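You operate a simulated robot arm through the tools that you are given. There is no shell and no other tool. Be economical: measure what you need, move in short steps, check, and stop when the job is done.

You run a simulated robot arm. Do the job below in one go: nothing can be reset, and whatever is moved stays where it is left.

Task
Match the air line to the held pressure, then release the test valve.
Fine: air on, regulator till the air display shows the leak test display's figure; then the valve to fill; air off. The arm is locked off.

It is judged by the outcome, as a careful person would: the job done as asked, and still so three seconds after it is handed in. It fails if anything else is knocked over, pushed out of place, dropped, spilled or broken.

Robot
A 7-joint arm with a two-finger parallel gripper on a trunk, on a base that drives. Base frame: it is fixed to the floor where the robot stands at the start and does not move with it; the origin is under the middle of the robot, x ahead of it, y to its left, z up; the surface under the hand at the start is at about z = 755. Readings come in mm, rad, newtons and seconds.
With the tool pointing down near the work surface it reaches from about 160 to 680 mm from the robot's upright axis, wherever it stands. Its first joint turns from -2.496 to 2.496 rad. Places, roughly: air regulator [800, -100, 800]; air valve [500, -100, 800]; leak test display [400, 1900, 900]; leak test valve [400, 1900, 800]. Payload 3 kg.
Tool frame: the origin (TCP) lies between the finger pads and is the grasp point; the fingertips stand 30 mm ahead of it; z points along the fingers, y is the line along which they close. The gripper opens to 110 mm. The fingers are 20 mm wide and 10 mm thick; the gripper's body (48 by 112 mm) begins 55 mm behind the TCP.
Orientation is that of the tool frame in the base frame, as [roll, pitch, yaw] about the fixed x, y, z axes, in that order (R = Rz(yaw) Ry(pitch) Rx(roll)). With the fingers straight down and closing along the base's y, the tool's x points along the base's -x, its y along +y and its z along -z.

Tools
- The arm moves only by the tool move_arm. Its argument "deltas" is a list of rows, each an object of numbers (a shift or turn left out is 0, a gripper value left out holds the last): "x", "y", "z": the shift along the tool's x, y, z in mm; "wx", "wy", "wz": the turn, a rotation vector about the tool's x, y, z in rad; "jaw": the gripper command, from -1 (fully open) to 1 (shut), values between in proportion. In form: [{"x": .., "y": .., "z": .., "wx": .., "wy": .., "wz": .., "jaw": ..}, ...]. A call has 1 to 8 rows; each row is the pose to reach, as a shift and turn from the pose commanded when the call began, along the tool's axes at that moment. Each row takes 0.2 s and may step no farther than 50 mm and 0.15 rad from the row before; otherwise, or with a gripper value out of range, the whole call is refused. Where a pose cannot be reached the arm comes as near as it can. A force on the tool above 40 N (or 10 N above the force at the start of the call, whichever is more), or a blocked arm, ends the call early, and 0.2 s more pass. Each finger travels about 108 mm/s and halts on what it meets, pressing with about 40 N; the grip force reading is that of the motor and also rises with nothing between the fingers. The clock runs only during rows and for 0.2 s after the last one: add rows that repeat a pose to give the fingers time. It gives the time, the measured TCP pose, the force on the tool (base axes), the opening and the grip force at its end, in the units of the frame above (readings bear some noise), with the torque about the TCP (base axes, N m) and any sound that the robot's microphone picked up, and new pictures: "show" is both (left out), scene, wrist or none.
- Cameras (640 x 400 px; columns grow to the right, rows downward): "scene" is now at [154.2, -8.6, 1695.4]; the picture's right is [-0.12, -0.99, 0.00], its down [-0.81, 0.10, -0.58] and it looks along [0.58, -0.07, -0.81] (base axes); focal length 293 px, centre (320, 200). "wrist" rides on the gripper at [72, 17, -103] in the tool frame; the picture's right is [-0.23, 0.97, 0.00], its down [-0.76, -0.18, -0.62] and it looks along [-0.61, -0.14, 0.78] (tool axes); focal length 222 px, centre (320, 200). There is no depth. A picture from a camera that has moved, and an enlarged one, comes with that camera's place and axes in the base frame and with its lens.
- lift_body(by): slides the trunk up (or, below 0, down) by that many mm; the arm and the scene camera ride with it, the base frame stays. It gives what a move gives, with no picture.
- roll_base(legs): drives the robot by 1 to 6 legs, each [ahead, left, turn to the left] in mm, mm and rad, along the robot's own axes; the way and the turn of a leg run together, so that a leg with both is an arc; at most 1500 mm and 3.142 rad a leg. The arm and the cameras ride along, it lands a little off, and it stops where it bumps. It gives what a move gives, and a new picture of the scene camera.
- head_to(pan, tilt): turns the head with the scene camera to pan (to the left, within 1.501 rad either way) and tilt (down, from -0.506 to 1.204), counted from straight ahead of the robot. It gives what a move gives, and a new picture of the scene camera.
- enlarge(camera, box): a new picture of the part [left, top, right, bottom] of that camera's present view, enlarged. The clock stands still meanwhile.
- close_job(): hands the job in; it is judged then, once.

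Go step by step. Nothing tells you exact positions but the pictures and the camera data: compare them with the known pose of the tool, close in by small moves and look again before you grip or let go. The budget is 120 turns and 260 pictures, counting those below and the enlarged ones. Unless the task says otherwise, let go and move clear before handing in, and close with one line.

The tools are called after "Emit:" as name(argument=value, ...) on one line, values as JSON. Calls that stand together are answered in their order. move_arm: Moves the arm, as the interface text tells. Its arguments: {"type":"object","properties":{"deltas":{"type":"array"},"show":{"type":"string","enum":["both","scene","wrist","none"]}},"required":["deltas"]} The other tools are called the same way: lift_body (by) slides the trunk up or down; roll_base (legs) drives the base; head_to (pan, tilt) turns the head that bears the scene camera; enlarge (camera, box) takes an enlarged picture of a part of a camera's view; close_job () hands the job in.

At the start:

```text
t: 0.0
tool_pos: [758.7, 47.2, 1126.6]
ee_rot: [3.142, 0.001, -3.14]
contact_force: [0.1, 0.5, -0.4]
torque: [0.0, -0.02, 0.0]
opening: 110.0
grasp_force: 0.1
trunk travel left (down, up): [-825.0, 65.0]
robot x, y, heading: [4.1, -2.6, 0.001]
head pan, tilt: [-0.12, 0.951]
```

scene: 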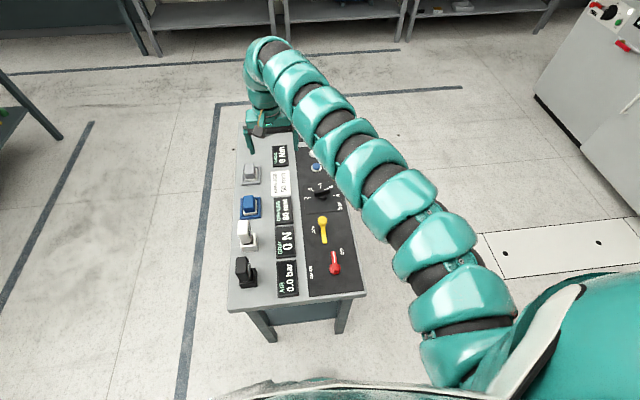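
wrist: 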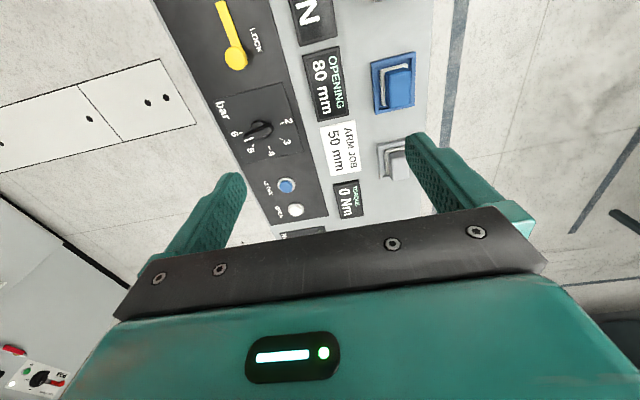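

I see a bench with a control panel (displays, a knob marked bar, yellow and red levers). I'll enlarge it and look left toward the leak test station.

Emit:
enlarge(camera="scene", box=[220, 120, 380, 310])

Emit:
enlarge(camera="wrist", box=[170, 0, 450, 240])

Emit:
head_to(pan=1.35, tilt=0.5)

```text
2.11 times, centred on (300, 215) of scene
camera zoom: at [154.2, -8.6, 1695.4], right [-0.12, -0.99, 0.0], down [-0.81, 0.1, -0.58], along [0.58, -0.07, -0.81], focal length 617 px, centre (362, 168)
```

zoom: 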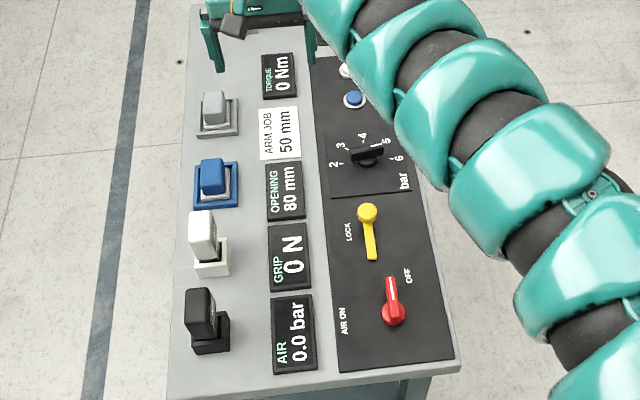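

```text
1.67 times, centred on (310, 120) of wrist
camera zoom: at [687.0, 63.1, 1229.8], right [0.23, 0.97, 0.0], down [0.76, -0.18, 0.62], along [0.61, -0.14, -0.78], focal length 370 px, centre (337, 333)
```

zoom: 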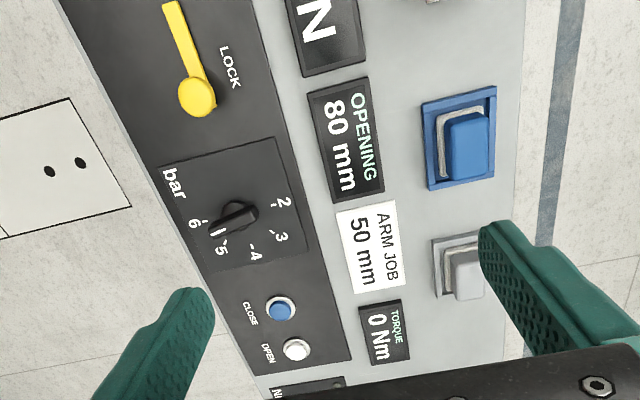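

```text
t: 1.6
tool_pos: [759.5, 47.6, 1126.0]
ee_rot: [3.141, -0.001, 3.141]
contact_force: [0.3, -0.6, 0.5]
torque: [0.0, 0.0, 0.02]
opening: 110.0
grasp_force: 0.0
trunk travel left (down, up): [-825.0, 65.0]
robot x, y, heading: [-2.9, -2.4, -0.003]
head pan, tilt: [1.349, 0.499]
camera scene: at [102.1, 88.9, 1733.0], right [0.98, -0.22, 0.0], down [-0.11, -0.47, -0.88], along [0.19, 0.86, -0.48], focal length 293 px, centre (320, 200)
```

scene: 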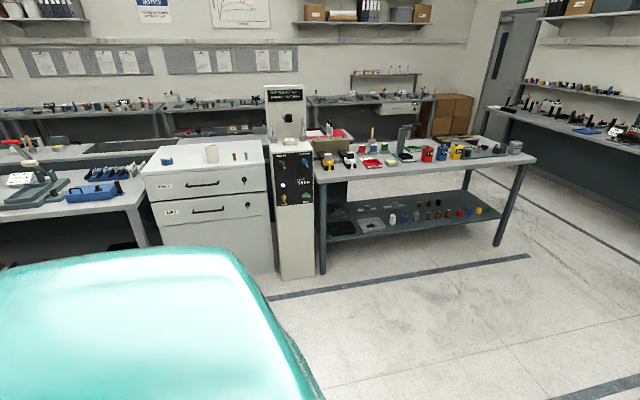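

The leak-test stand is the narrow white cabinet to the left. I'll read it.

Emit:
enlarge(camera="scene", box=[255, 80, 325, 220])

Emit:
enlarge(camera="scene", box=[270, 145, 320, 210])

```text
2.86 times, centred on (290, 150) of scene
camera zoom: at [102.1, 88.9, 1733.0], right [0.98, -0.22, 0.0], down [-0.11, -0.47, -0.88], along [0.19, 0.86, -0.48], focal length 837 px, centre (406, 343)
```

zoom: 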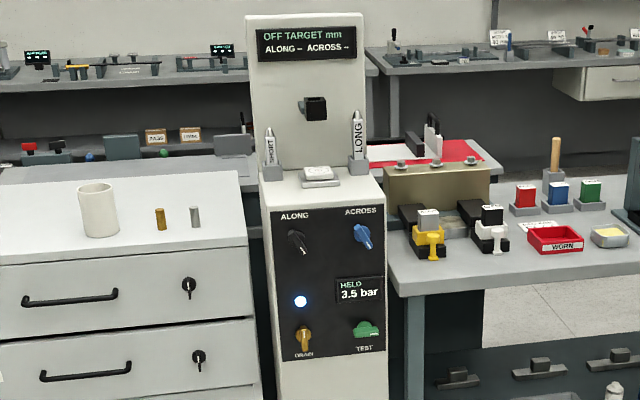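

```text
6.15 times, centred on (295, 178) of scene
camera zoom: at [102.1, 88.9, 1733.0], right [0.98, -0.22, 0.0], down [-0.11, -0.47, -0.88], along [0.19, 0.86, -0.48], focal length 1803 px, centre (474, 338)
```

zoom: 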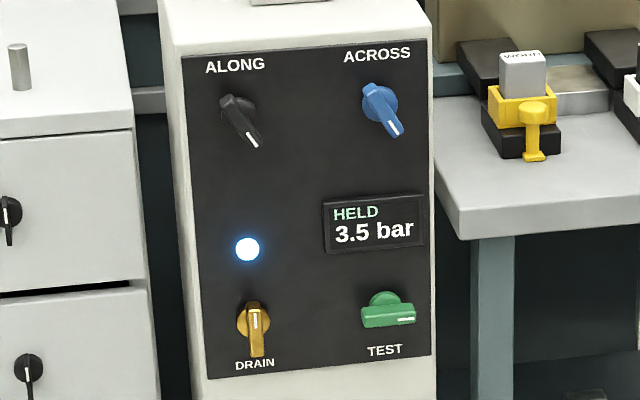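

The held figure is 3.5 bar. Now I look back at the bench panel and bring the hand over the air lever.

Emit:
head_to(pan=-0.12, tilt=0.951)

Emit:
move_arm(deltas=[{"x": 40, "y": -20, "jaw": -1}, {"x": 80, "y": -45}, {"x": 120, "y": -70}, {"x": 160, "y": -95}, {"x": 200, "y": -120}, {"x": 215, "y": -150}])

```text
t: 3.2
tool_pos: [759.6, 47.0, 1127.6]
ee_rot: [-3.141, 0.0, -3.141]
contact_force: [0.9, 0.0, -0.6]
torque: [-0.02, -0.02, 0.04]
opening: 109.8
grasp_force: 0.0
trunk travel left (down, up): [-825.0, 65.0]
robot x, y, heading: [1.0, -1.8, -0.005]
head pan, tilt: [-0.12, 0.951]
camera scene: at [154.2, -8.5, 1695.4], right [-0.12, -0.99, 0.0], down [-0.81, 0.1, -0.58], along [0.58, -0.07, -0.81], focal length 293 px, centre (320, 200)
```

scene: 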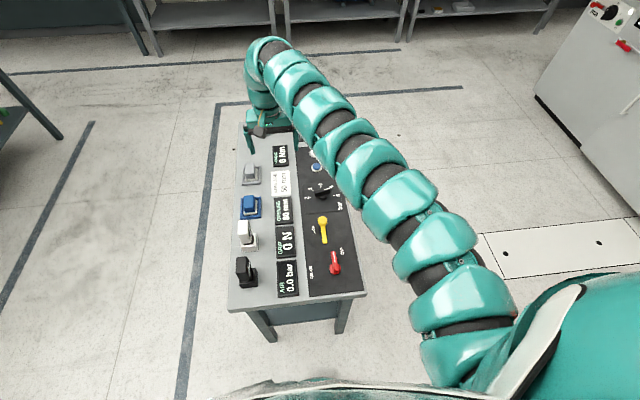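

```text
t: 4.6
tool_pos: [688.5, 6.7, 1126.4]
ee_rot: [-3.141, 0.002, 3.142]
contact_force: [0.9, -0.3, -0.9]
torque: [0.0, 0.01, 0.02]
opening: 110.0
grasp_force: 0.1
out of reach, approached as far as the arm can: row 2, 3, 4, 5, 6
trunk travel left (down, up): [-825.0, 65.0]
robot x, y, heading: [-0.8, 1.5, -0.003]
head pan, tilt: [-0.12, 0.951]
camera scene: at [153.9, -8.9, 1695.4], right [-0.12, -0.99, 0.0], down [-0.81, 0.1, -0.58], along [0.58, -0.07, -0.81], focal length 293 px, centre (320, 200)
camera wrist: at [616.7, 22.9, 1229.8], right [0.23, 0.97, 0.0], down [0.76, -0.18, 0.62], along [0.61, -0.14, -0.78], focal length 222 px, centre (320, 200)
```

scene: 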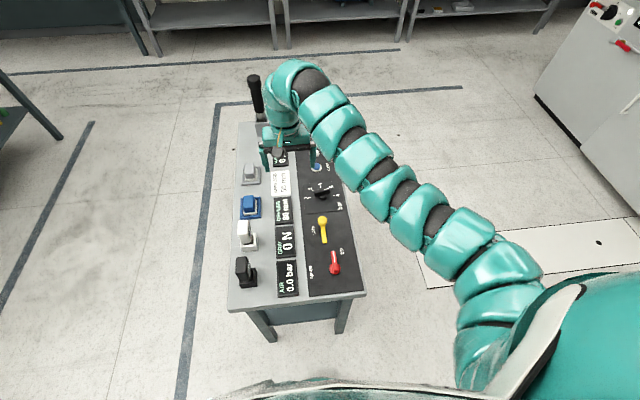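
wrist: 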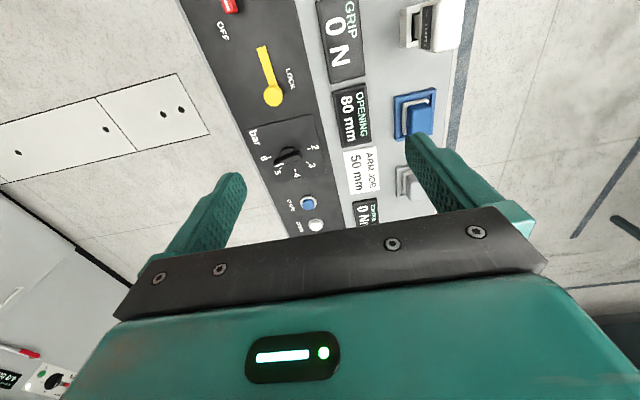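

Pulling in is limited at this height; I'll come down with the arm first and then shift over toward the air lever.

Emit:
move_arm(deltas=[{"z": 40}, {"z": 80}, {"z": 120}, {"z": 160}, {"z": 180}], show="none")

Emit:
move_arm(deltas=[{"x": 30, "y": -20}, {"x": 60, "y": -40}, {"x": 90, "y": -60}, {"x": 120, "y": -80}, {"x": 150, "y": -100}])

```text
t: 5.8
tool_pos: [686.6, 10.8, 947.7]
ee_rot: [3.139, 0.001, 3.141]
contact_force: [0.5, 0.2, 0.3]
torque: [-0.01, 0.03, -0.01]
opening: 110.1
grasp_force: 0.0
trunk travel left (down, up): [-825.0, 65.0]
robot x, y, heading: [-0.1, -3.1, 0.007]
head pan, tilt: [-0.12, 0.951]
```

```text
t: 7.0
tool_pos: [613.9, -64.6, 920.9]
ee_rot: [-3.14, -0.003, 3.141]
contact_force: [0.1, -0.7, 0.2]
torque: [0.01, 0.0, -0.02]
opening: 109.7
grasp_force: 0.0
out of reach, approached as far as the arm can: row 1, 2, 3, 4, 5
trunk travel left (down, up): [-825.0, 65.0]
robot x, y, heading: [3.1, 3.4, -0.003]
head pan, tilt: [-0.12, 0.951]
camera scene: at [154.5, -10.2, 1695.3], right [-0.12, -0.99, 0.0], down [-0.81, 0.1, -0.58], along [0.58, -0.07, -0.81], focal length 293 px, centre (320, 200)
camera wrist: at [543.0, -47.4, 1023.9], right [0.23, 0.97, 0.0], down [0.76, -0.18, 0.62], along [0.61, -0.14, -0.78], focal length 222 px, centre (320, 200)
```

scene: 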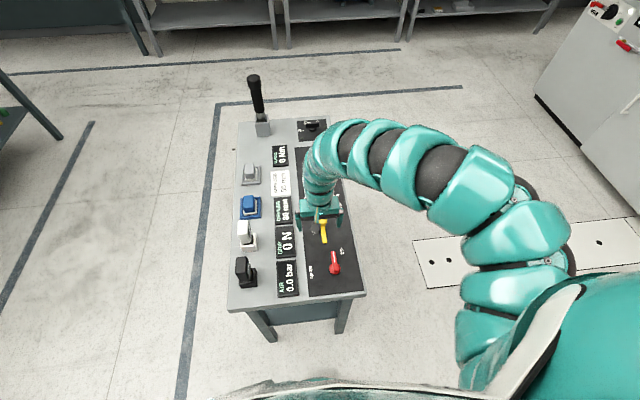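
wrist: 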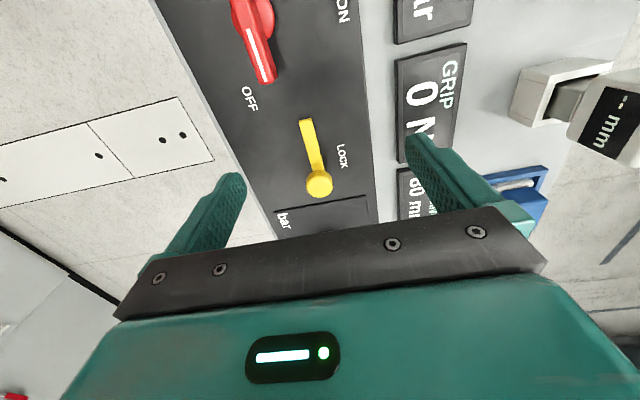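

The red air lever points along +x toward OFF. I'll get a closer look and descend slightly further in to reach it.

Emit:
enlarge(camera="wrist", box=[200, 0, 380, 210])

Emit:
move_arm(deltas=[{"x": 20, "z": 15}, {"x": 40, "z": 25}, {"x": 60, "z": 30}, {"x": 80, "z": 30}, {"x": 100, "z": 30}])

```text
1.90 times, centred on (290, 105) of wrist
camera zoom: at [543.0, -47.4, 1023.9], right [0.23, 0.97, 0.0], down [0.76, -0.18, 0.62], along [0.61, -0.14, -0.78], focal length 423 px, centre (377, 381)
```

zoom: 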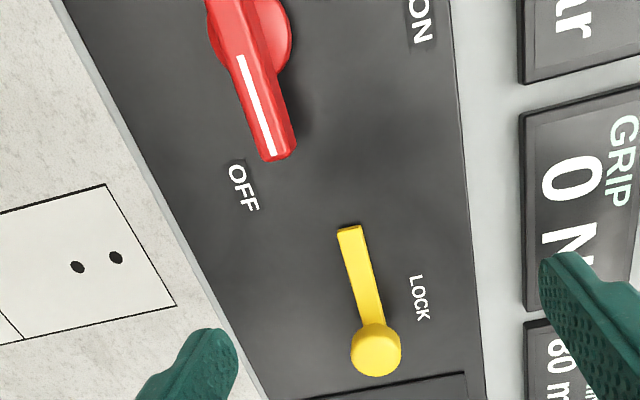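

```text
t: 8.2
tool_pos: [609.3, -42.4, 920.9]
ee_rot: [3.141, -0.003, -3.141]
contact_force: [0.4, -0.1, 0.0]
torque: [0.0, -0.01, -0.01]
opening: 110.1
grasp_force: 0.0
out of reach, approached as far as the arm can: row 1, 2, 3, 4, 5
trunk travel left (down, up): [-825.0, 65.0]
robot x, y, heading: [-4.0, 2.4, -0.003]
head pan, tilt: [-0.12, 0.951]
camera scene: at [154.1, -8.7, 1695.4], right [-0.12, -0.99, 0.0], down [-0.81, 0.1, -0.58], along [0.58, -0.07, -0.81], focal length 293 px, centre (320, 200)
camera wrist: at [537.6, -25.9, 1024.0], right [0.23, 0.97, 0.0], down [0.76, -0.18, 0.62], along [0.61, -0.14, -0.78], focal length 222 px, centre (320, 200)
```

scene: 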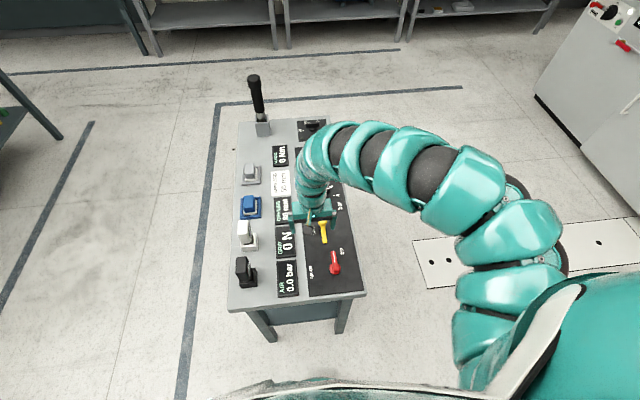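
wrist: 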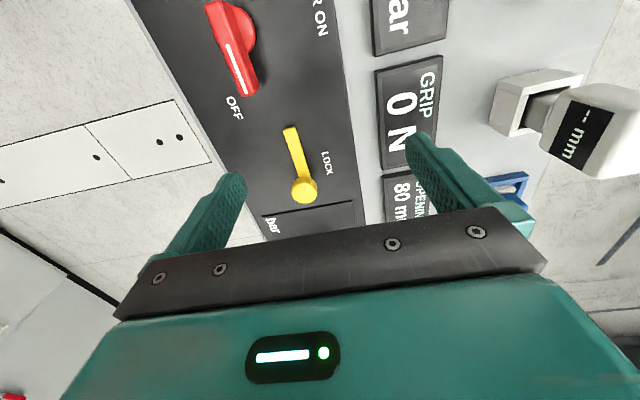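

The inward limit persists; I'll test pure descent to understand which way is free.

Emit:
move_arm(deltas=[{"z": 20}, {"z": 40}], show="none")

Emit:
move_arm(deltas=[{"x": 15, "y": -20}, {"x": 30, "y": -40}], show="none")

```text
t: 8.8
tool_pos: [611.3, -44.2, 880.3]
ee_rot: [-3.141, 0.0, 3.141]
contact_force: [0.8, 0.1, 0.4]
torque: [0.01, -0.01, 0.0]
opening: 109.8
grasp_force: 0.0
trunk travel left (down, up): [-825.0, 65.0]
robot x, y, heading: [1.7, -0.7, -0.004]
head pan, tilt: [-0.12, 0.951]
```

```text
t: 9.4
tool_pos: [596.8, -60.8, 880.1]
ee_rot: [-3.142, -0.002, -3.141]
contact_force: [0.1, -0.1, 0.0]
torque: [0.01, 0.01, -0.02]
opening: 109.9
grasp_force: 0.0
out of reach, approached as far as the arm can: row 2
trunk travel left (down, up): [-825.0, 65.0]
robot x, y, heading: [-1.4, 0.9, 0.0]
head pan, tilt: [-0.12, 0.951]
```

Descent frees the reach only slowly, so I'll back the robot 110 mm to put the lever in a comfortable zone, then look.

Emit:
roll_base(legs=[[-120, 0, 0]])

Emit:
enlarge(camera="wrist", box=[120, 0, 440, 200])

Emit:
enlarge(camera="scene", box=[240, 130, 400, 300])

```text
t: 10.6
tool_pos: [477.6, -61.3, 880.8]
ee_rot: [-3.14, 0.002, 3.141]
contact_force: [-0.4, 0.0, -0.4]
torque: [-0.02, 0.0, 0.01]
opening: 109.9
grasp_force: 0.1
trunk travel left (down, up): [-825.0, 65.0]
robot x, y, heading: [-118.6, 0.3, -0.004]
head pan, tilt: [-0.12, 0.951]
camera scene: at [33.7, -8.7, 1695.6], right [-0.12, -0.99, 0.0], down [-0.81, 0.1, -0.58], along [0.58, -0.07, -0.81], focal length 293 px, centre (320, 200)
```

scene: 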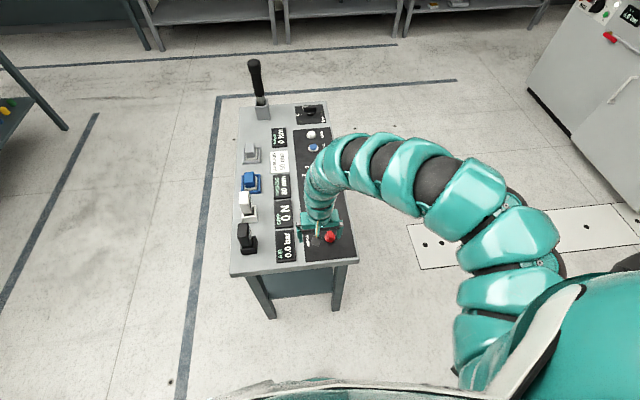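

```text
2.00 times, centred on (280, 100) of wrist
camera zoom: at [405.5, -46.0, 984.5], right [0.23, 0.97, 0.0], down [0.76, -0.18, 0.62], along [0.61, -0.14, -0.78], focal length 444 px, centre (400, 400)
```

zoom: 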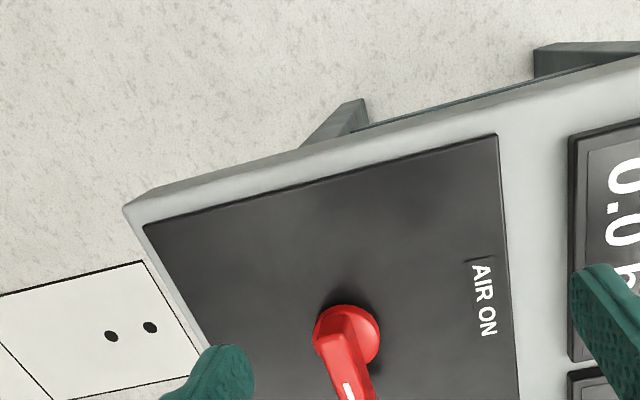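

```text
2.35 times, centred on (320, 215) of scene
camera zoom: at [33.7, -8.7, 1695.6], right [-0.12, -0.99, 0.0], down [-0.81, 0.1, -0.58], along [0.58, -0.07, -0.81], focal length 690 px, centre (320, 165)
```

zoom: 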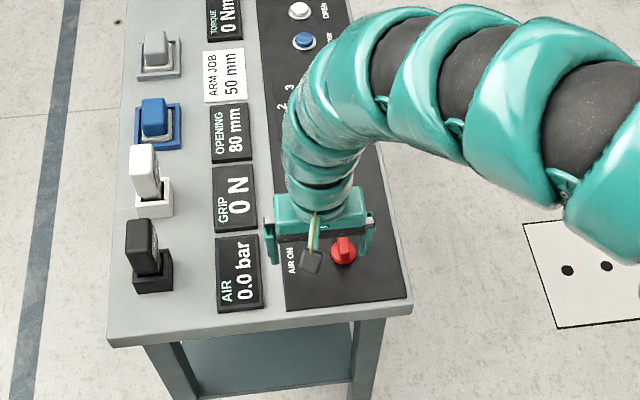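

Red hub is near (520, -100), its handle reaching to about (580, -103) at z≈790. I'll shut the fingers and go to the handle's right side, above.

Emit:
move_arm(deltas=[{"x": -20, "y": -25, "jaw": 1}, {"x": -40, "y": -50}, {"x": -60, "y": -75}, {"x": -82, "y": -88}, {"x": -82, "y": -88, "z": 25}, {"x": -82, "y": -88, "z": 40}])

Emit:
enlarge(camera="scene", box=[270, 170, 390, 280])

```text
t: 12.0
tool_pos: [559.2, -150.3, 839.4]
ee_rot: [3.141, 0.0, -3.141]
contact_force: [-0.2, 0.6, -0.4]
torque: [0.01, 0.03, -0.02]
opening: 0.0
grasp_force: 37.4
trunk travel left (down, up): [-825.0, 65.0]
robot x, y, heading: [-116.3, 0.8, -0.001]
head pan, tilt: [-0.12, 0.951]
camera scene: at [35.4, -8.8, 1695.4], right [-0.12, -0.99, 0.0], down [-0.81, 0.1, -0.58], along [0.58, -0.07, -0.81], focal length 293 px, centre (320, 200)
camera wrist: at [487.9, -134.9, 942.5], right [0.23, 0.97, 0.0], down [0.76, -0.18, 0.62], along [0.61, -0.14, -0.78], focal length 222 px, centre (320, 200)
```

scene: 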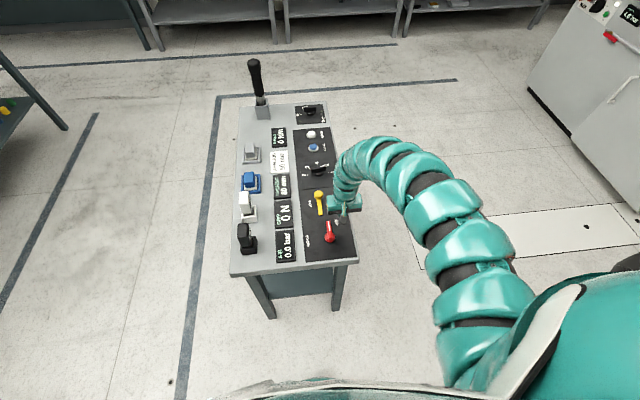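
wrist: 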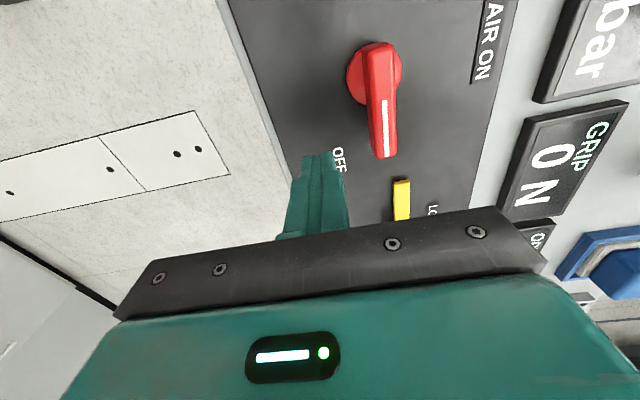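

```text
3.64 times, centred on (330, 225) of scene
camera zoom: at [35.4, -8.8, 1695.4], right [-0.12, -0.99, 0.0], down [-0.81, 0.1, -0.58], along [0.58, -0.07, -0.81], focal length 1066 px, centre (284, 109)
```

zoom: 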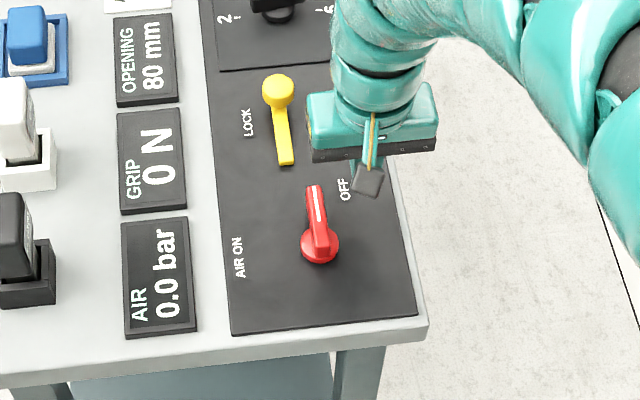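

Geometry agrees: handle tip near (578, -104), top about z 790. I descend beside it, then sweep it to AIR ON along its arc.

Emit:
move_arm(deltas=[{"z": 15}, {"z": 29}])

```text
t: 12.6
tool_pos: [559.6, -147.6, 810.7]
ee_rot: [3.141, 0.0, 3.141]
contact_force: [-0.5, -0.3, 0.0]
torque: [-0.04, 0.02, 0.03]
opening: 0.0
grasp_force: 38.1
trunk travel left (down, up): [-825.0, 65.0]
robot x, y, heading: [-117.0, 0.0, -0.002]
head pan, tilt: [-0.12, 0.951]
camera scene: at [35.7, -8.7, 1695.4], right [-0.12, -0.99, 0.0], down [-0.81, 0.1, -0.58], along [0.58, -0.07, -0.81], focal length 293 px, centre (320, 200)
camera wrist: at [487.3, -132.2, 914.1], right [0.23, 0.97, 0.0], down [0.76, -0.18, 0.62], along [0.61, -0.14, -0.78], focal length 222 px, centre (320, 200)
```

scene: 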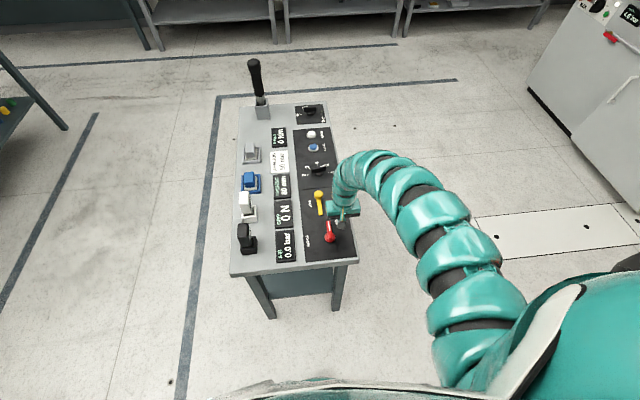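
wrist: 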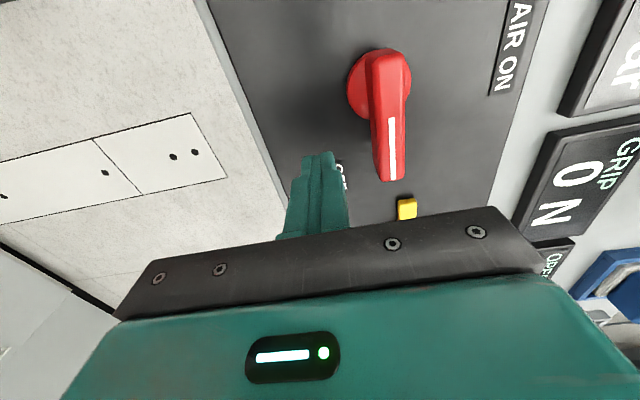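

The fingertip is beside the handle; sweeping now.

Emit:
move_arm(deltas=[{"x": -3, "y": 24}, {"x": -7, "y": 48}, {"x": -4, "y": 60}, {"x": 1, "y": 70}, {"x": 10, "y": 80}, {"x": 19, "y": 86}, {"x": 24, "y": 87}])

Emit:
enlarge(camera="scene", box=[270, 170, 390, 280])

```text
t: 14.2
tool_pos: [542.6, -63.4, 812.0]
ee_rot: [3.141, 0.007, 3.138]
contact_force: [30.5, -7.7, -4.6]
torque: [-0.01, -0.47, 0.1]
opening: 0.0
grasp_force: 37.8
trunk travel left (down, up): [-825.0, 65.0]
robot x, y, heading: [-118.0, -1.1, -0.005]
head pan, tilt: [-0.12, 0.951]
camera scene: at [40.3, -9.7, 1694.9], right [-0.12, -0.99, 0.0], down [-0.81, 0.1, -0.58], along [0.57, -0.07, -0.82], focal length 293 px, centre (320, 200)
camera wrist: at [469.5, -47.9, 914.6], right [0.23, 0.97, 0.0], down [0.76, -0.18, 0.63], along [0.61, -0.14, -0.78], focal length 222 px, centre (320, 200)
```

scene: 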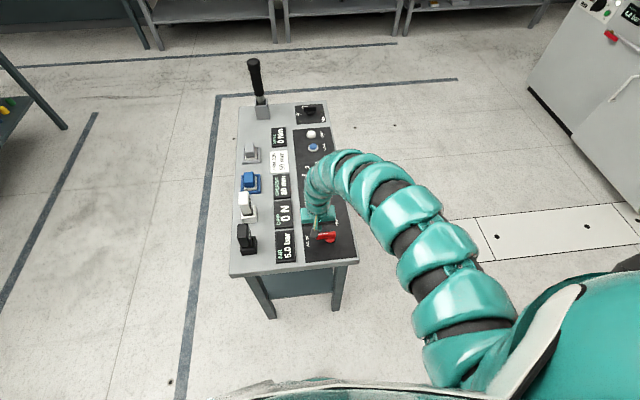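
wrist: 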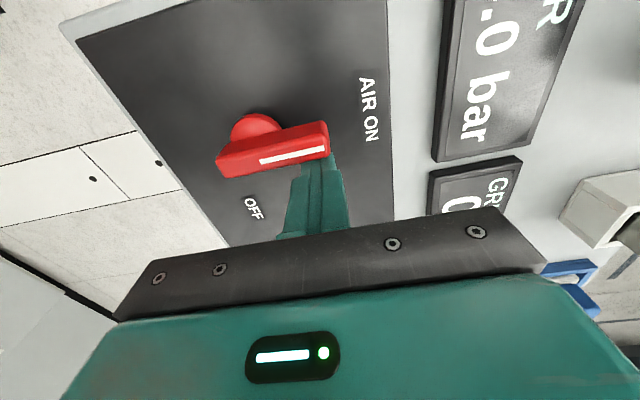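

```text
3.64 times, centred on (330, 225) of scene
camera zoom: at [40.3, -9.7, 1694.9], right [-0.12, -0.99, 0.0], down [-0.81, 0.1, -0.58], along [0.57, -0.07, -0.82], focal length 1066 px, centre (284, 109)
```

zoom: 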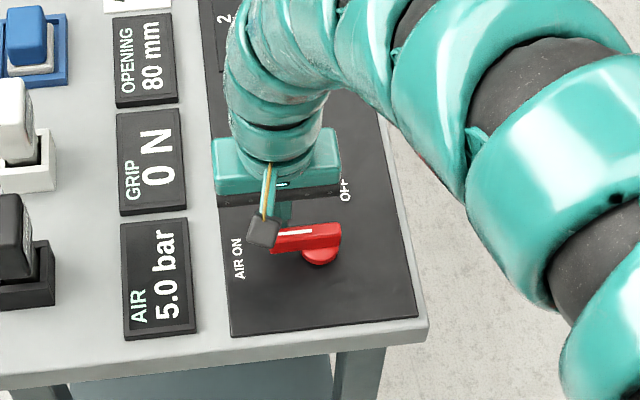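

Air is on and the display shows 5.0 bar. I'll back the finger off the lever, rise, and check the clearance between my base and the bench before driving forward.

Emit:
move_arm(deltas=[{"x": -15}, {"x": -15, "z": -40}, {"x": -15, "z": -80}, {"x": -25, "z": -120}], show="none")

Emit:
head_to(pan=0.1, tilt=1.2)

```text
t: 15.2
tool_pos: [559.0, -61.5, 931.2]
ee_rot: [3.141, 0.0, 3.142]
contact_force: [0.1, -0.6, -0.5]
torque: [0.01, -0.03, 0.01]
opening: 0.0
grasp_force: 37.5
trunk travel left (down, up): [-825.0, 65.0]
robot x, y, heading: [-117.8, 1.1, 0.002]
head pan, tilt: [-0.12, 0.951]
```

```text
t: 16.0
tool_pos: [559.9, -60.2, 931.4]
ee_rot: [-3.141, 0.0, -3.14]
contact_force: [-0.1, -0.4, -0.5]
torque: [0.03, 0.0, 0.01]
opening: 0.0
grasp_force: 37.4
trunk travel left (down, up): [-825.0, 65.0]
robot x, y, heading: [-122.6, 2.6, -0.002]
head pan, tilt: [0.099, 1.201]
camera scene: at [19.2, 5.6, 1679.4], right [0.1, -1.0, 0.0], down [-0.93, -0.09, -0.36], along [0.36, 0.04, -0.93], focal length 293 px, centre (320, 200)
```

scene: 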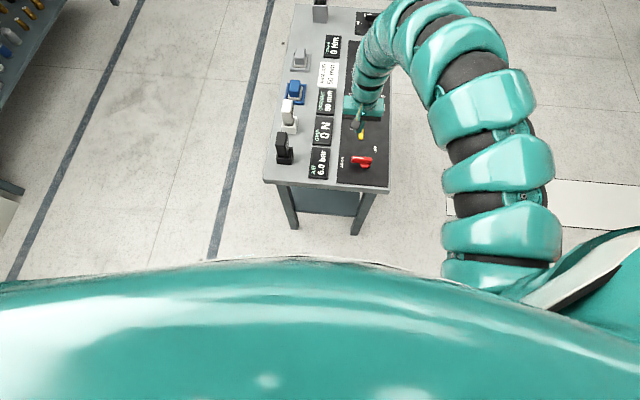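

The bench edge is at x≈417; the robot stood safely at x≈0. I'll roll to about x=40 and use a lowered trunk for the extra reach.

Emit:
roll_base(legs=[[160, 0, 0]])

Emit:
head_to(pan=0.0, tilt=0.9)

Emit:
move_arm(deltas=[{"x": -25, "y": -10, "z": -20}, {"x": -50, "y": -20, "z": -40}, {"x": -75, "y": -30, "z": -60}, {"x": -100, "y": -30, "z": -80}, {"x": -115, "y": -30, "z": -100}])

```text
t: 17.4
tool_pos: [721.7, -62.7, 929.6]
ee_rot: [-3.142, -0.003, 3.137]
contact_force: [0.5, -0.6, -0.2]
torque: [0.0, 0.05, 0.01]
opening: 0.1
grasp_force: 37.3
trunk travel left (down, up): [-825.0, 65.0]
robot x, y, heading: [39.2, -0.5, -0.005]
head pan, tilt: [0.099, 1.201]
camera scene: at [182.3, 5.1, 1679.2], right [0.1, -1.0, 0.0], down [-0.93, -0.09, -0.36], along [0.36, 0.04, -0.93], focal length 293 px, centre (320, 200)
```

scene: 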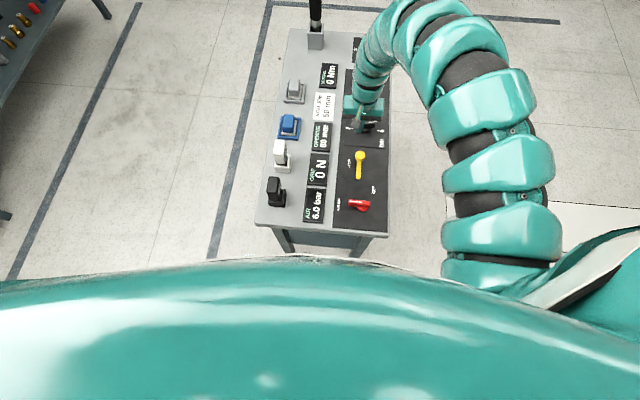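

```text
t: 18.2
tool_pos: [721.8, -62.9, 931.1]
ee_rot: [3.141, -0.001, 3.139]
contact_force: [-0.3, 0.6, 0.0]
torque: [-0.03, 0.0, -0.03]
opening: 0.1
grasp_force: 38.3
trunk travel left (down, up): [-825.0, 65.0]
robot x, y, heading: [41.5, -1.4, -0.003]
head pan, tilt: [0.0, 0.901]
camera scene: at [200.2, -0.5, 1699.1], right [0.0, -1.0, 0.0], down [-0.78, 0.0, -0.62], along [0.62, 0.0, -0.78], focal length 293 px, centre (320, 200)
```

scene: 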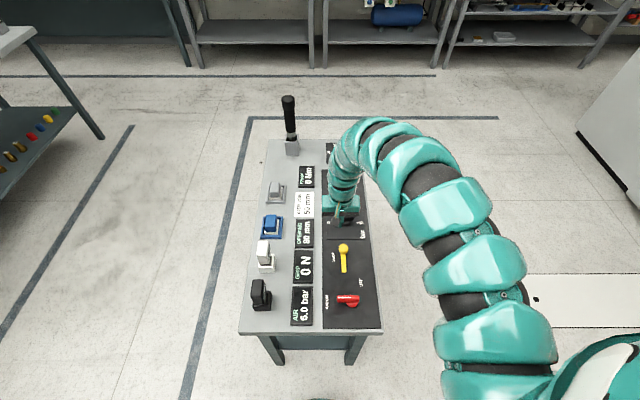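

```text
t: 19.4
tool_pos: [835.8, -94.9, 1030.9]
ee_rot: [-3.138, 0.002, 3.136]
contact_force: [0.0, 0.8, 0.3]
torque: [-0.02, 0.01, 0.0]
opening: 0.1
grasp_force: 37.5
trunk travel left (down, up): [-825.0, 65.0]
robot x, y, heading: [42.0, -0.6, -0.002]
head pan, tilt: [0.0, 0.901]
camera scene: at [200.3, 0.6, 1699.2], right [0.0, -1.0, 0.0], down [-0.78, 0.0, -0.62], along [0.62, 0.0, -0.78], focal length 293 px, centre (320, 200)
camera wrist: at [763.8, -77.2, 1132.4], right [0.23, 0.97, 0.0], down [0.76, -0.18, 0.62], along [0.61, -0.15, -0.78], focal length 222 px, centre (320, 200)
```

scene: 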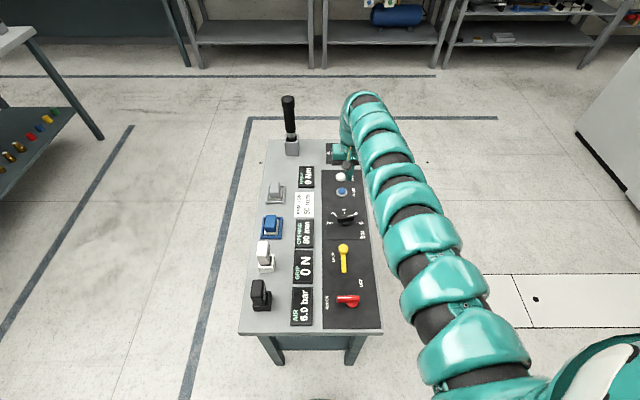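
wrist: 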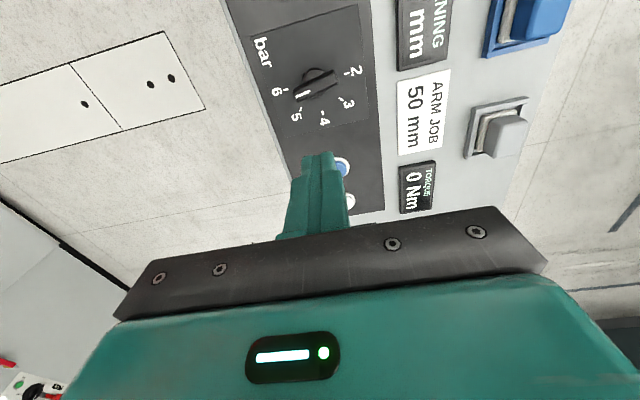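

The full reach is available up here; I'll read the dial and display before lowering the trunk.

Emit:
enlarge(camera="scene", box=[280, 165, 390, 335])

Emit:
enlarge(camera="wrist", box=[230, 0, 400, 220])

```text
2.35 times, centred on (335, 250) of scene
camera zoom: at [200.3, 0.6, 1699.2], right [0.0, -1.0, 0.0], down [-0.78, 0.0, -0.62], along [0.62, 0.0, -0.78], focal length 690 px, centre (285, 82)
```

zoom: 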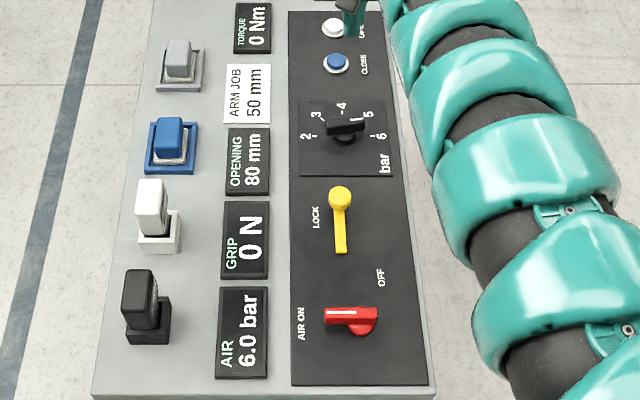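

```text
1.82 times, centred on (315, 110) of wrist
camera zoom: at [763.8, -77.2, 1132.4], right [0.23, 0.97, 0.0], down [0.76, -0.18, 0.62], along [0.61, -0.15, -0.78], focal length 404 px, centre (329, 364)
```

zoom: 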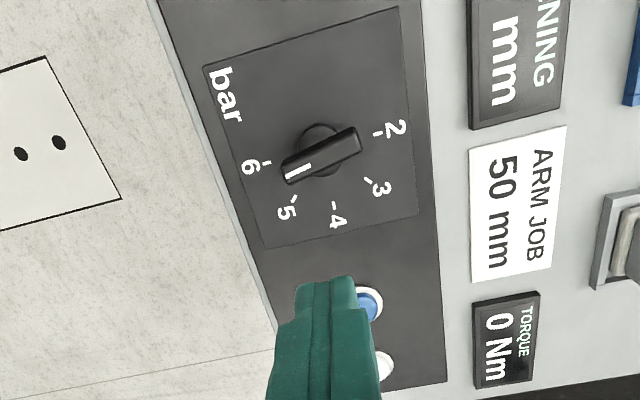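

The dial runs 45° per bar (4 toward +x, 2 toward +y, 6 toward -y); knob hub near (824, -98), pointer near −y. I'll turn the wrist so the jaws straddle the knob bar, with half-open fingers.

Emit:
move_arm(deltas=[{"wz": 0.15, "jaw": -0.09}, {"wz": 0.3}, {"wz": 0.45}, {"wz": 0.6}, {"wz": 0.75}, {"wz": 0.9}, {"wz": 1.05}, {"wz": 1.2}], show="none")

Emit:
move_arm(deltas=[{"wz": 0.14}])

```text
t: 21.2
tool_pos: [835.1, -91.8, 1032.2]
ee_rot: [-3.138, -0.001, 1.937]
contact_force: [-0.2, 0.8, -0.3]
torque: [-0.02, -0.01, -0.01]
opening: 59.9
grasp_force: 0.1
out of reach, approached as far as the arm can: row 1
trunk travel left (down, up): [-825.0, 65.0]
robot x, y, heading: [43.0, 1.4, -0.006]
head pan, tilt: [0.0, 0.901]
```

```text
t: 21.6
tool_pos: [835.7, -93.1, 1030.6]
ee_rot: [3.14, -0.001, 1.798]
contact_force: [0.1, 0.5, -0.1]
torque: [-0.02, -0.01, 0.02]
opening: 60.2
grasp_force: 0.1
trunk travel left (down, up): [-825.0, 65.0]
robot x, y, heading: [39.9, -1.1, -0.001]
head pan, tilt: [0.0, 0.901]
camera scene: at [200.4, -0.4, 1699.2], right [0.0, -1.0, 0.0], down [-0.78, 0.0, -0.62], along [0.62, 0.0, -0.78], focal length 293 px, centre (320, 200)
camera wrist: at [836.8, -19.3, 1134.5], right [1.0, 0.0, 0.0], down [0.0, -0.78, 0.62], along [0.0, -0.62, -0.78], focal length 222 px, centre (320, 200)
```

scene: 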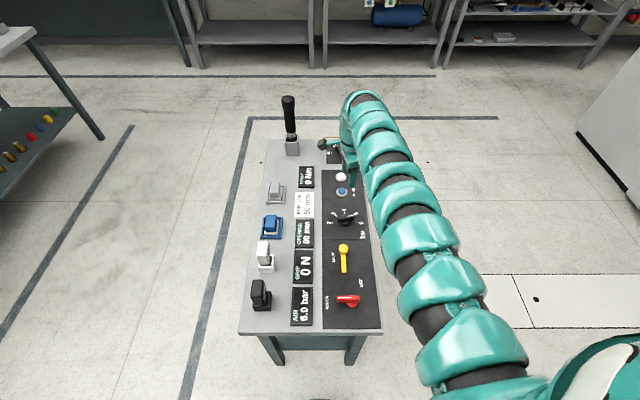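
wrist: 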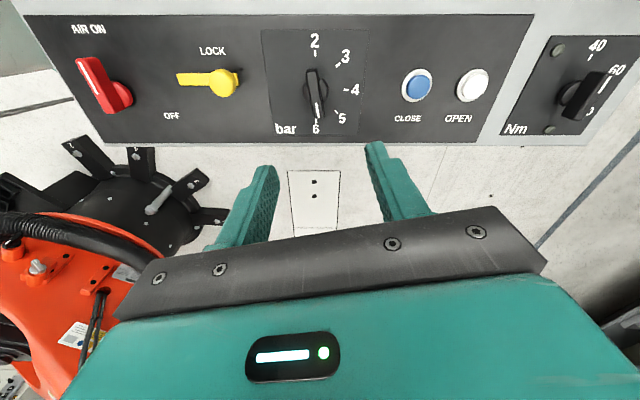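

Clear view of the dial now; I'll enlarge to measure the pointer angle and hub.

Emit:
enlarge(camera="wrist", box=[260, 20, 380, 145])

Emit:
enlarge(camera="scene", box=[290, 190, 380, 310])

```text
3.20 times, centred on (320, 82) of wrist
camera zoom: at [836.8, -19.3, 1134.5], right [1.0, 0.0, 0.0], down [0.0, -0.78, 0.62], along [0.0, -0.62, -0.78], focal length 711 px, centre (320, 576)
```

zoom: 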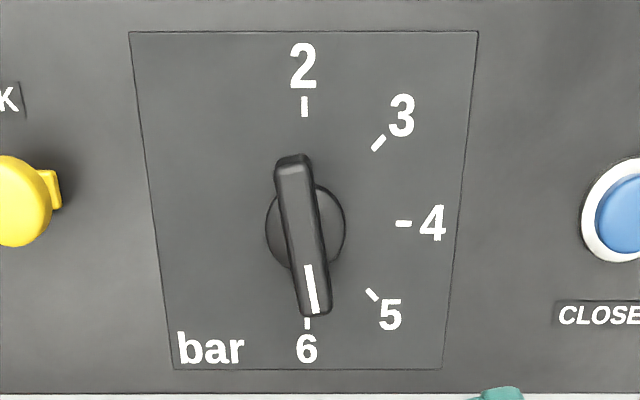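

```text
3.33 times, centred on (335, 250) of scene
camera zoom: at [200.4, -0.4, 1699.2], right [0.0, -1.0, 0.0], down [-0.78, 0.0, -0.62], along [0.62, 0.0, -0.78], focal length 977 px, centre (270, 33)
```

zoom: 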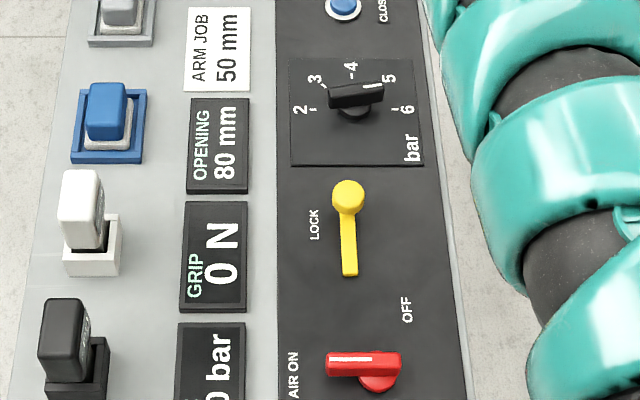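

Pointer sits at about 5.8 on the dial with hub near (829, -97). I shift over it, then lower the trunk part way and look.

Emit:
move_arm(deltas=[{"x": -3, "y": -7}], show="none")

Emit:
lift_body(by=-160)

Emit:
move_arm(deltas=[{"z": 1}])

Emit:
enlarge(camera="scene", box=[270, 170, 390, 330])

```text
t: 22.0
tool_pos: [830.1, -96.8, 1031.5]
ee_rot: [-3.141, 0.001, 1.799]
contact_force: [0.5, 1.1, 0.3]
torque: [-0.02, -0.01, 0.01]
opening: 60.0
grasp_force: 0.1
trunk travel left (down, up): [-825.0, 65.0]
robot x, y, heading: [45.2, -0.1, -0.009]
head pan, tilt: [0.0, 0.901]
```

```text
t: 23.8
tool_pos: [830.5, -96.6, 871.5]
ee_rot: [-3.139, -0.002, 1.8]
contact_force: [0.0, 0.0, -0.5]
torque: [-0.03, -0.03, 0.01]
opening: 60.1
grasp_force: 0.1
trunk travel left (down, up): [-665.0, 225.0]
robot x, y, heading: [44.2, 0.9, -0.003]
head pan, tilt: [0.0, 0.901]
```

```text
t: 24.2
tool_pos: [829.9, -97.4, 870.1]
ee_rot: [3.141, 0.0, 1.801]
contact_force: [0.7, -0.5, 0.5]
torque: [0.04, -0.01, 0.01]
opening: 60.2
grasp_force: 0.0
trunk travel left (down, up): [-665.0, 225.0]
robot x, y, heading: [44.9, 2.3, -0.007]
head pan, tilt: [0.0, 0.901]
camera scene: at [200.3, -0.6, 1539.2], right [0.0, -1.0, 0.0], down [-0.78, 0.0, -0.62], along [0.62, 0.0, -0.78], focal length 293 px, centre (320, 200)
camera wrist: at [830.9, -23.9, 973.3], right [1.0, 0.0, 0.0], down [0.0, -0.78, 0.62], along [0.0, -0.62, -0.78], focal length 222 px, centre (320, 200)
```

scene: 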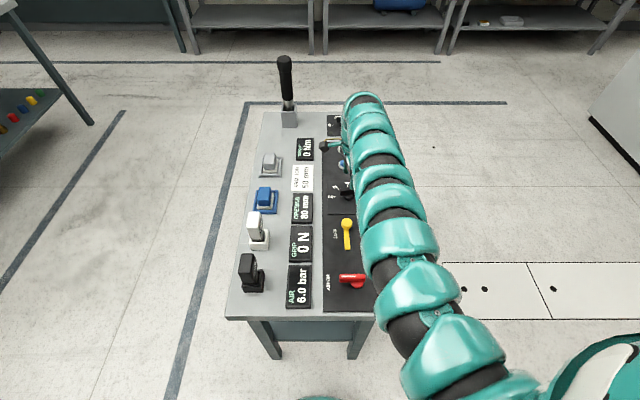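
wrist: 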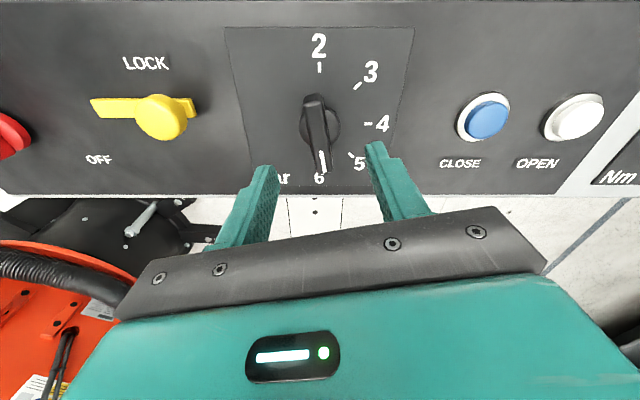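

```text
2.50 times, centred on (330, 250) of scene
camera zoom: at [200.3, -0.6, 1539.2], right [0.0, -1.0, 0.0], down [-0.78, 0.0, -0.62], along [0.62, 0.0, -0.78], focal length 733 px, centre (295, 75)
```

zoom: 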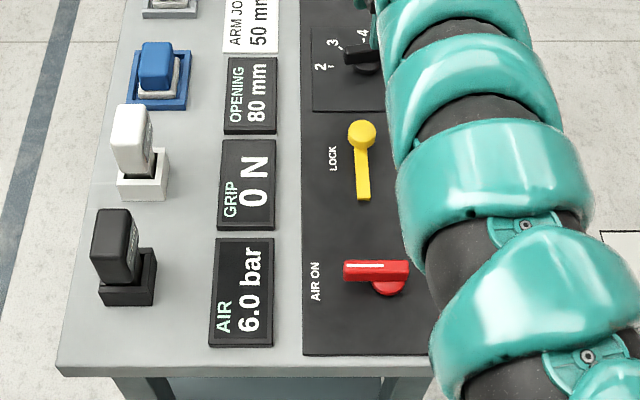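

TCP (830, -97) lines up with the knob. Descend toward gripping height in steps.

Emit:
move_arm(deltas=[{"z": 25, "jaw": -0.09}, {"z": 45}], show="wrist")

```text
t: 24.8
tool_pos: [824.3, -99.0, 825.8]
ee_rot: [-3.141, -0.001, 1.8]
contact_force: [-1.0, -0.8, 0.0]
torque: [0.0, 0.01, 0.03]
opening: 59.9
grasp_force: 0.0
out of reach, approached as far as the arm can: row 2
trunk travel left (down, up): [-665.0, 225.0]
robot x, y, heading: [40.2, 3.2, -0.006]
head pan, tilt: [0.0, 0.901]
camera wrist: at [824.5, -25.2, 928.0], right [1.0, 0.0, 0.0], down [0.0, -0.78, 0.62], along [0.0, -0.62, -0.78], focal length 222 px, centre (320, 200)
```

wrist: 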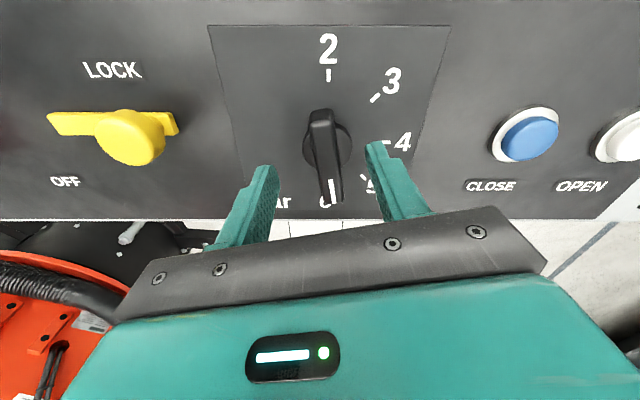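

The arm is at its reach limit lower down, so I'll return up a little, re-centre, and descend with the trunk instead.

Emit:
move_arm(deltas=[{"x": 0.7, "y": 6, "z": -40}], show="none")

Emit:
lift_body(by=-50)

Emit:
move_arm(deltas=[{"z": 0.5}])

```text
t: 25.2
tool_pos: [833.1, -97.0, 862.6]
ee_rot: [3.139, 0.0, 1.798]
contact_force: [-0.9, -0.7, 0.3]
torque: [-0.03, -0.03, -0.03]
opening: 60.2
grasp_force: 0.0
trunk travel left (down, up): [-665.0, 225.0]
robot x, y, heading: [45.3, 1.9, -0.003]
head pan, tilt: [0.0, 0.901]
```

```text
t: 26.1
tool_pos: [832.7, -97.2, 814.3]
ee_rot: [3.142, 0.0, 1.801]
contact_force: [-0.4, 0.2, -0.2]
torque: [0.03, 0.03, -0.01]
opening: 59.8
grasp_force: 0.1
trunk travel left (down, up): [-615.0, 275.0]
robot x, y, heading: [41.4, 1.1, -0.005]
head pan, tilt: [0.0, 0.901]
```

```text
t: 26.5
tool_pos: [832.8, -97.2, 814.2]
ee_rot: [3.141, 0.001, 1.799]
contact_force: [-0.3, 0.1, -0.3]
torque: [-0.01, -0.02, -0.01]
opening: 59.9
grasp_force: 0.0
trunk travel left (down, up): [-615.0, 275.0]
robot x, y, heading: [41.9, 1.0, -0.003]
head pan, tilt: [0.0, 0.901]
camera scene: at [200.3, -0.5, 1489.2], right [0.0, -1.0, 0.0], down [-0.78, 0.0, -0.62], along [0.62, 0.0, -0.78], focal length 293 px, centre (320, 200)
camera wrist: at [833.5, -23.3, 916.4], right [1.0, 0.0, 0.0], down [0.0, -0.78, 0.62], along [0.0, -0.62, -0.78], focal length 222 px, centre (320, 200)
```

scene: 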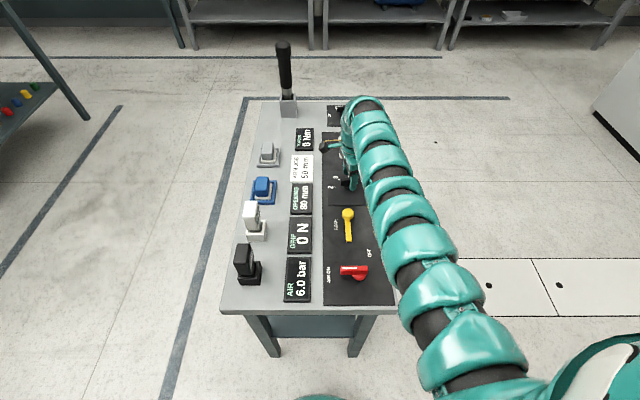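
wrist: 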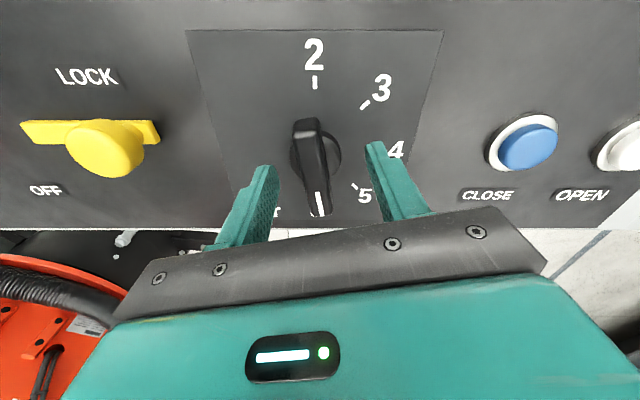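

Jaws straddle the knob, about 4 mm off centre. I nudge it and lower another 8 mm, then close.

Emit:
move_arm(deltas=[{"x": 1, "y": -4.4, "z": 4}, {"x": 1, "y": -4.4, "z": 8}], show="wrist")

```text
t: 27.1
tool_pos: [828.5, -97.1, 805.8]
ee_rot: [3.14, 0.001, 1.798]
contact_force: [-0.6, -0.2, 0.2]
torque: [-0.01, -0.03, -0.04]
opening: 60.1
grasp_force: 0.0
trunk travel left (down, up): [-615.0, 275.0]
robot x, y, heading: [42.4, 0.2, -0.001]
head pan, tilt: [0.0, 0.901]
camera wrist: at [828.7, -24.0, 908.4], right [1.0, 0.0, 0.0], down [0.0, -0.78, 0.62], along [0.0, -0.62, -0.78], focal length 222 px, centre (320, 200)
```

wrist: 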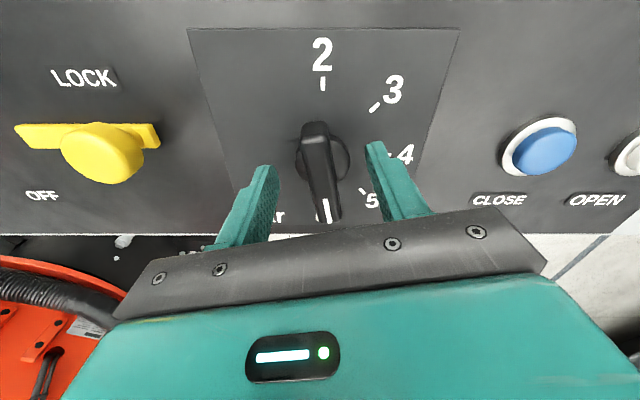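

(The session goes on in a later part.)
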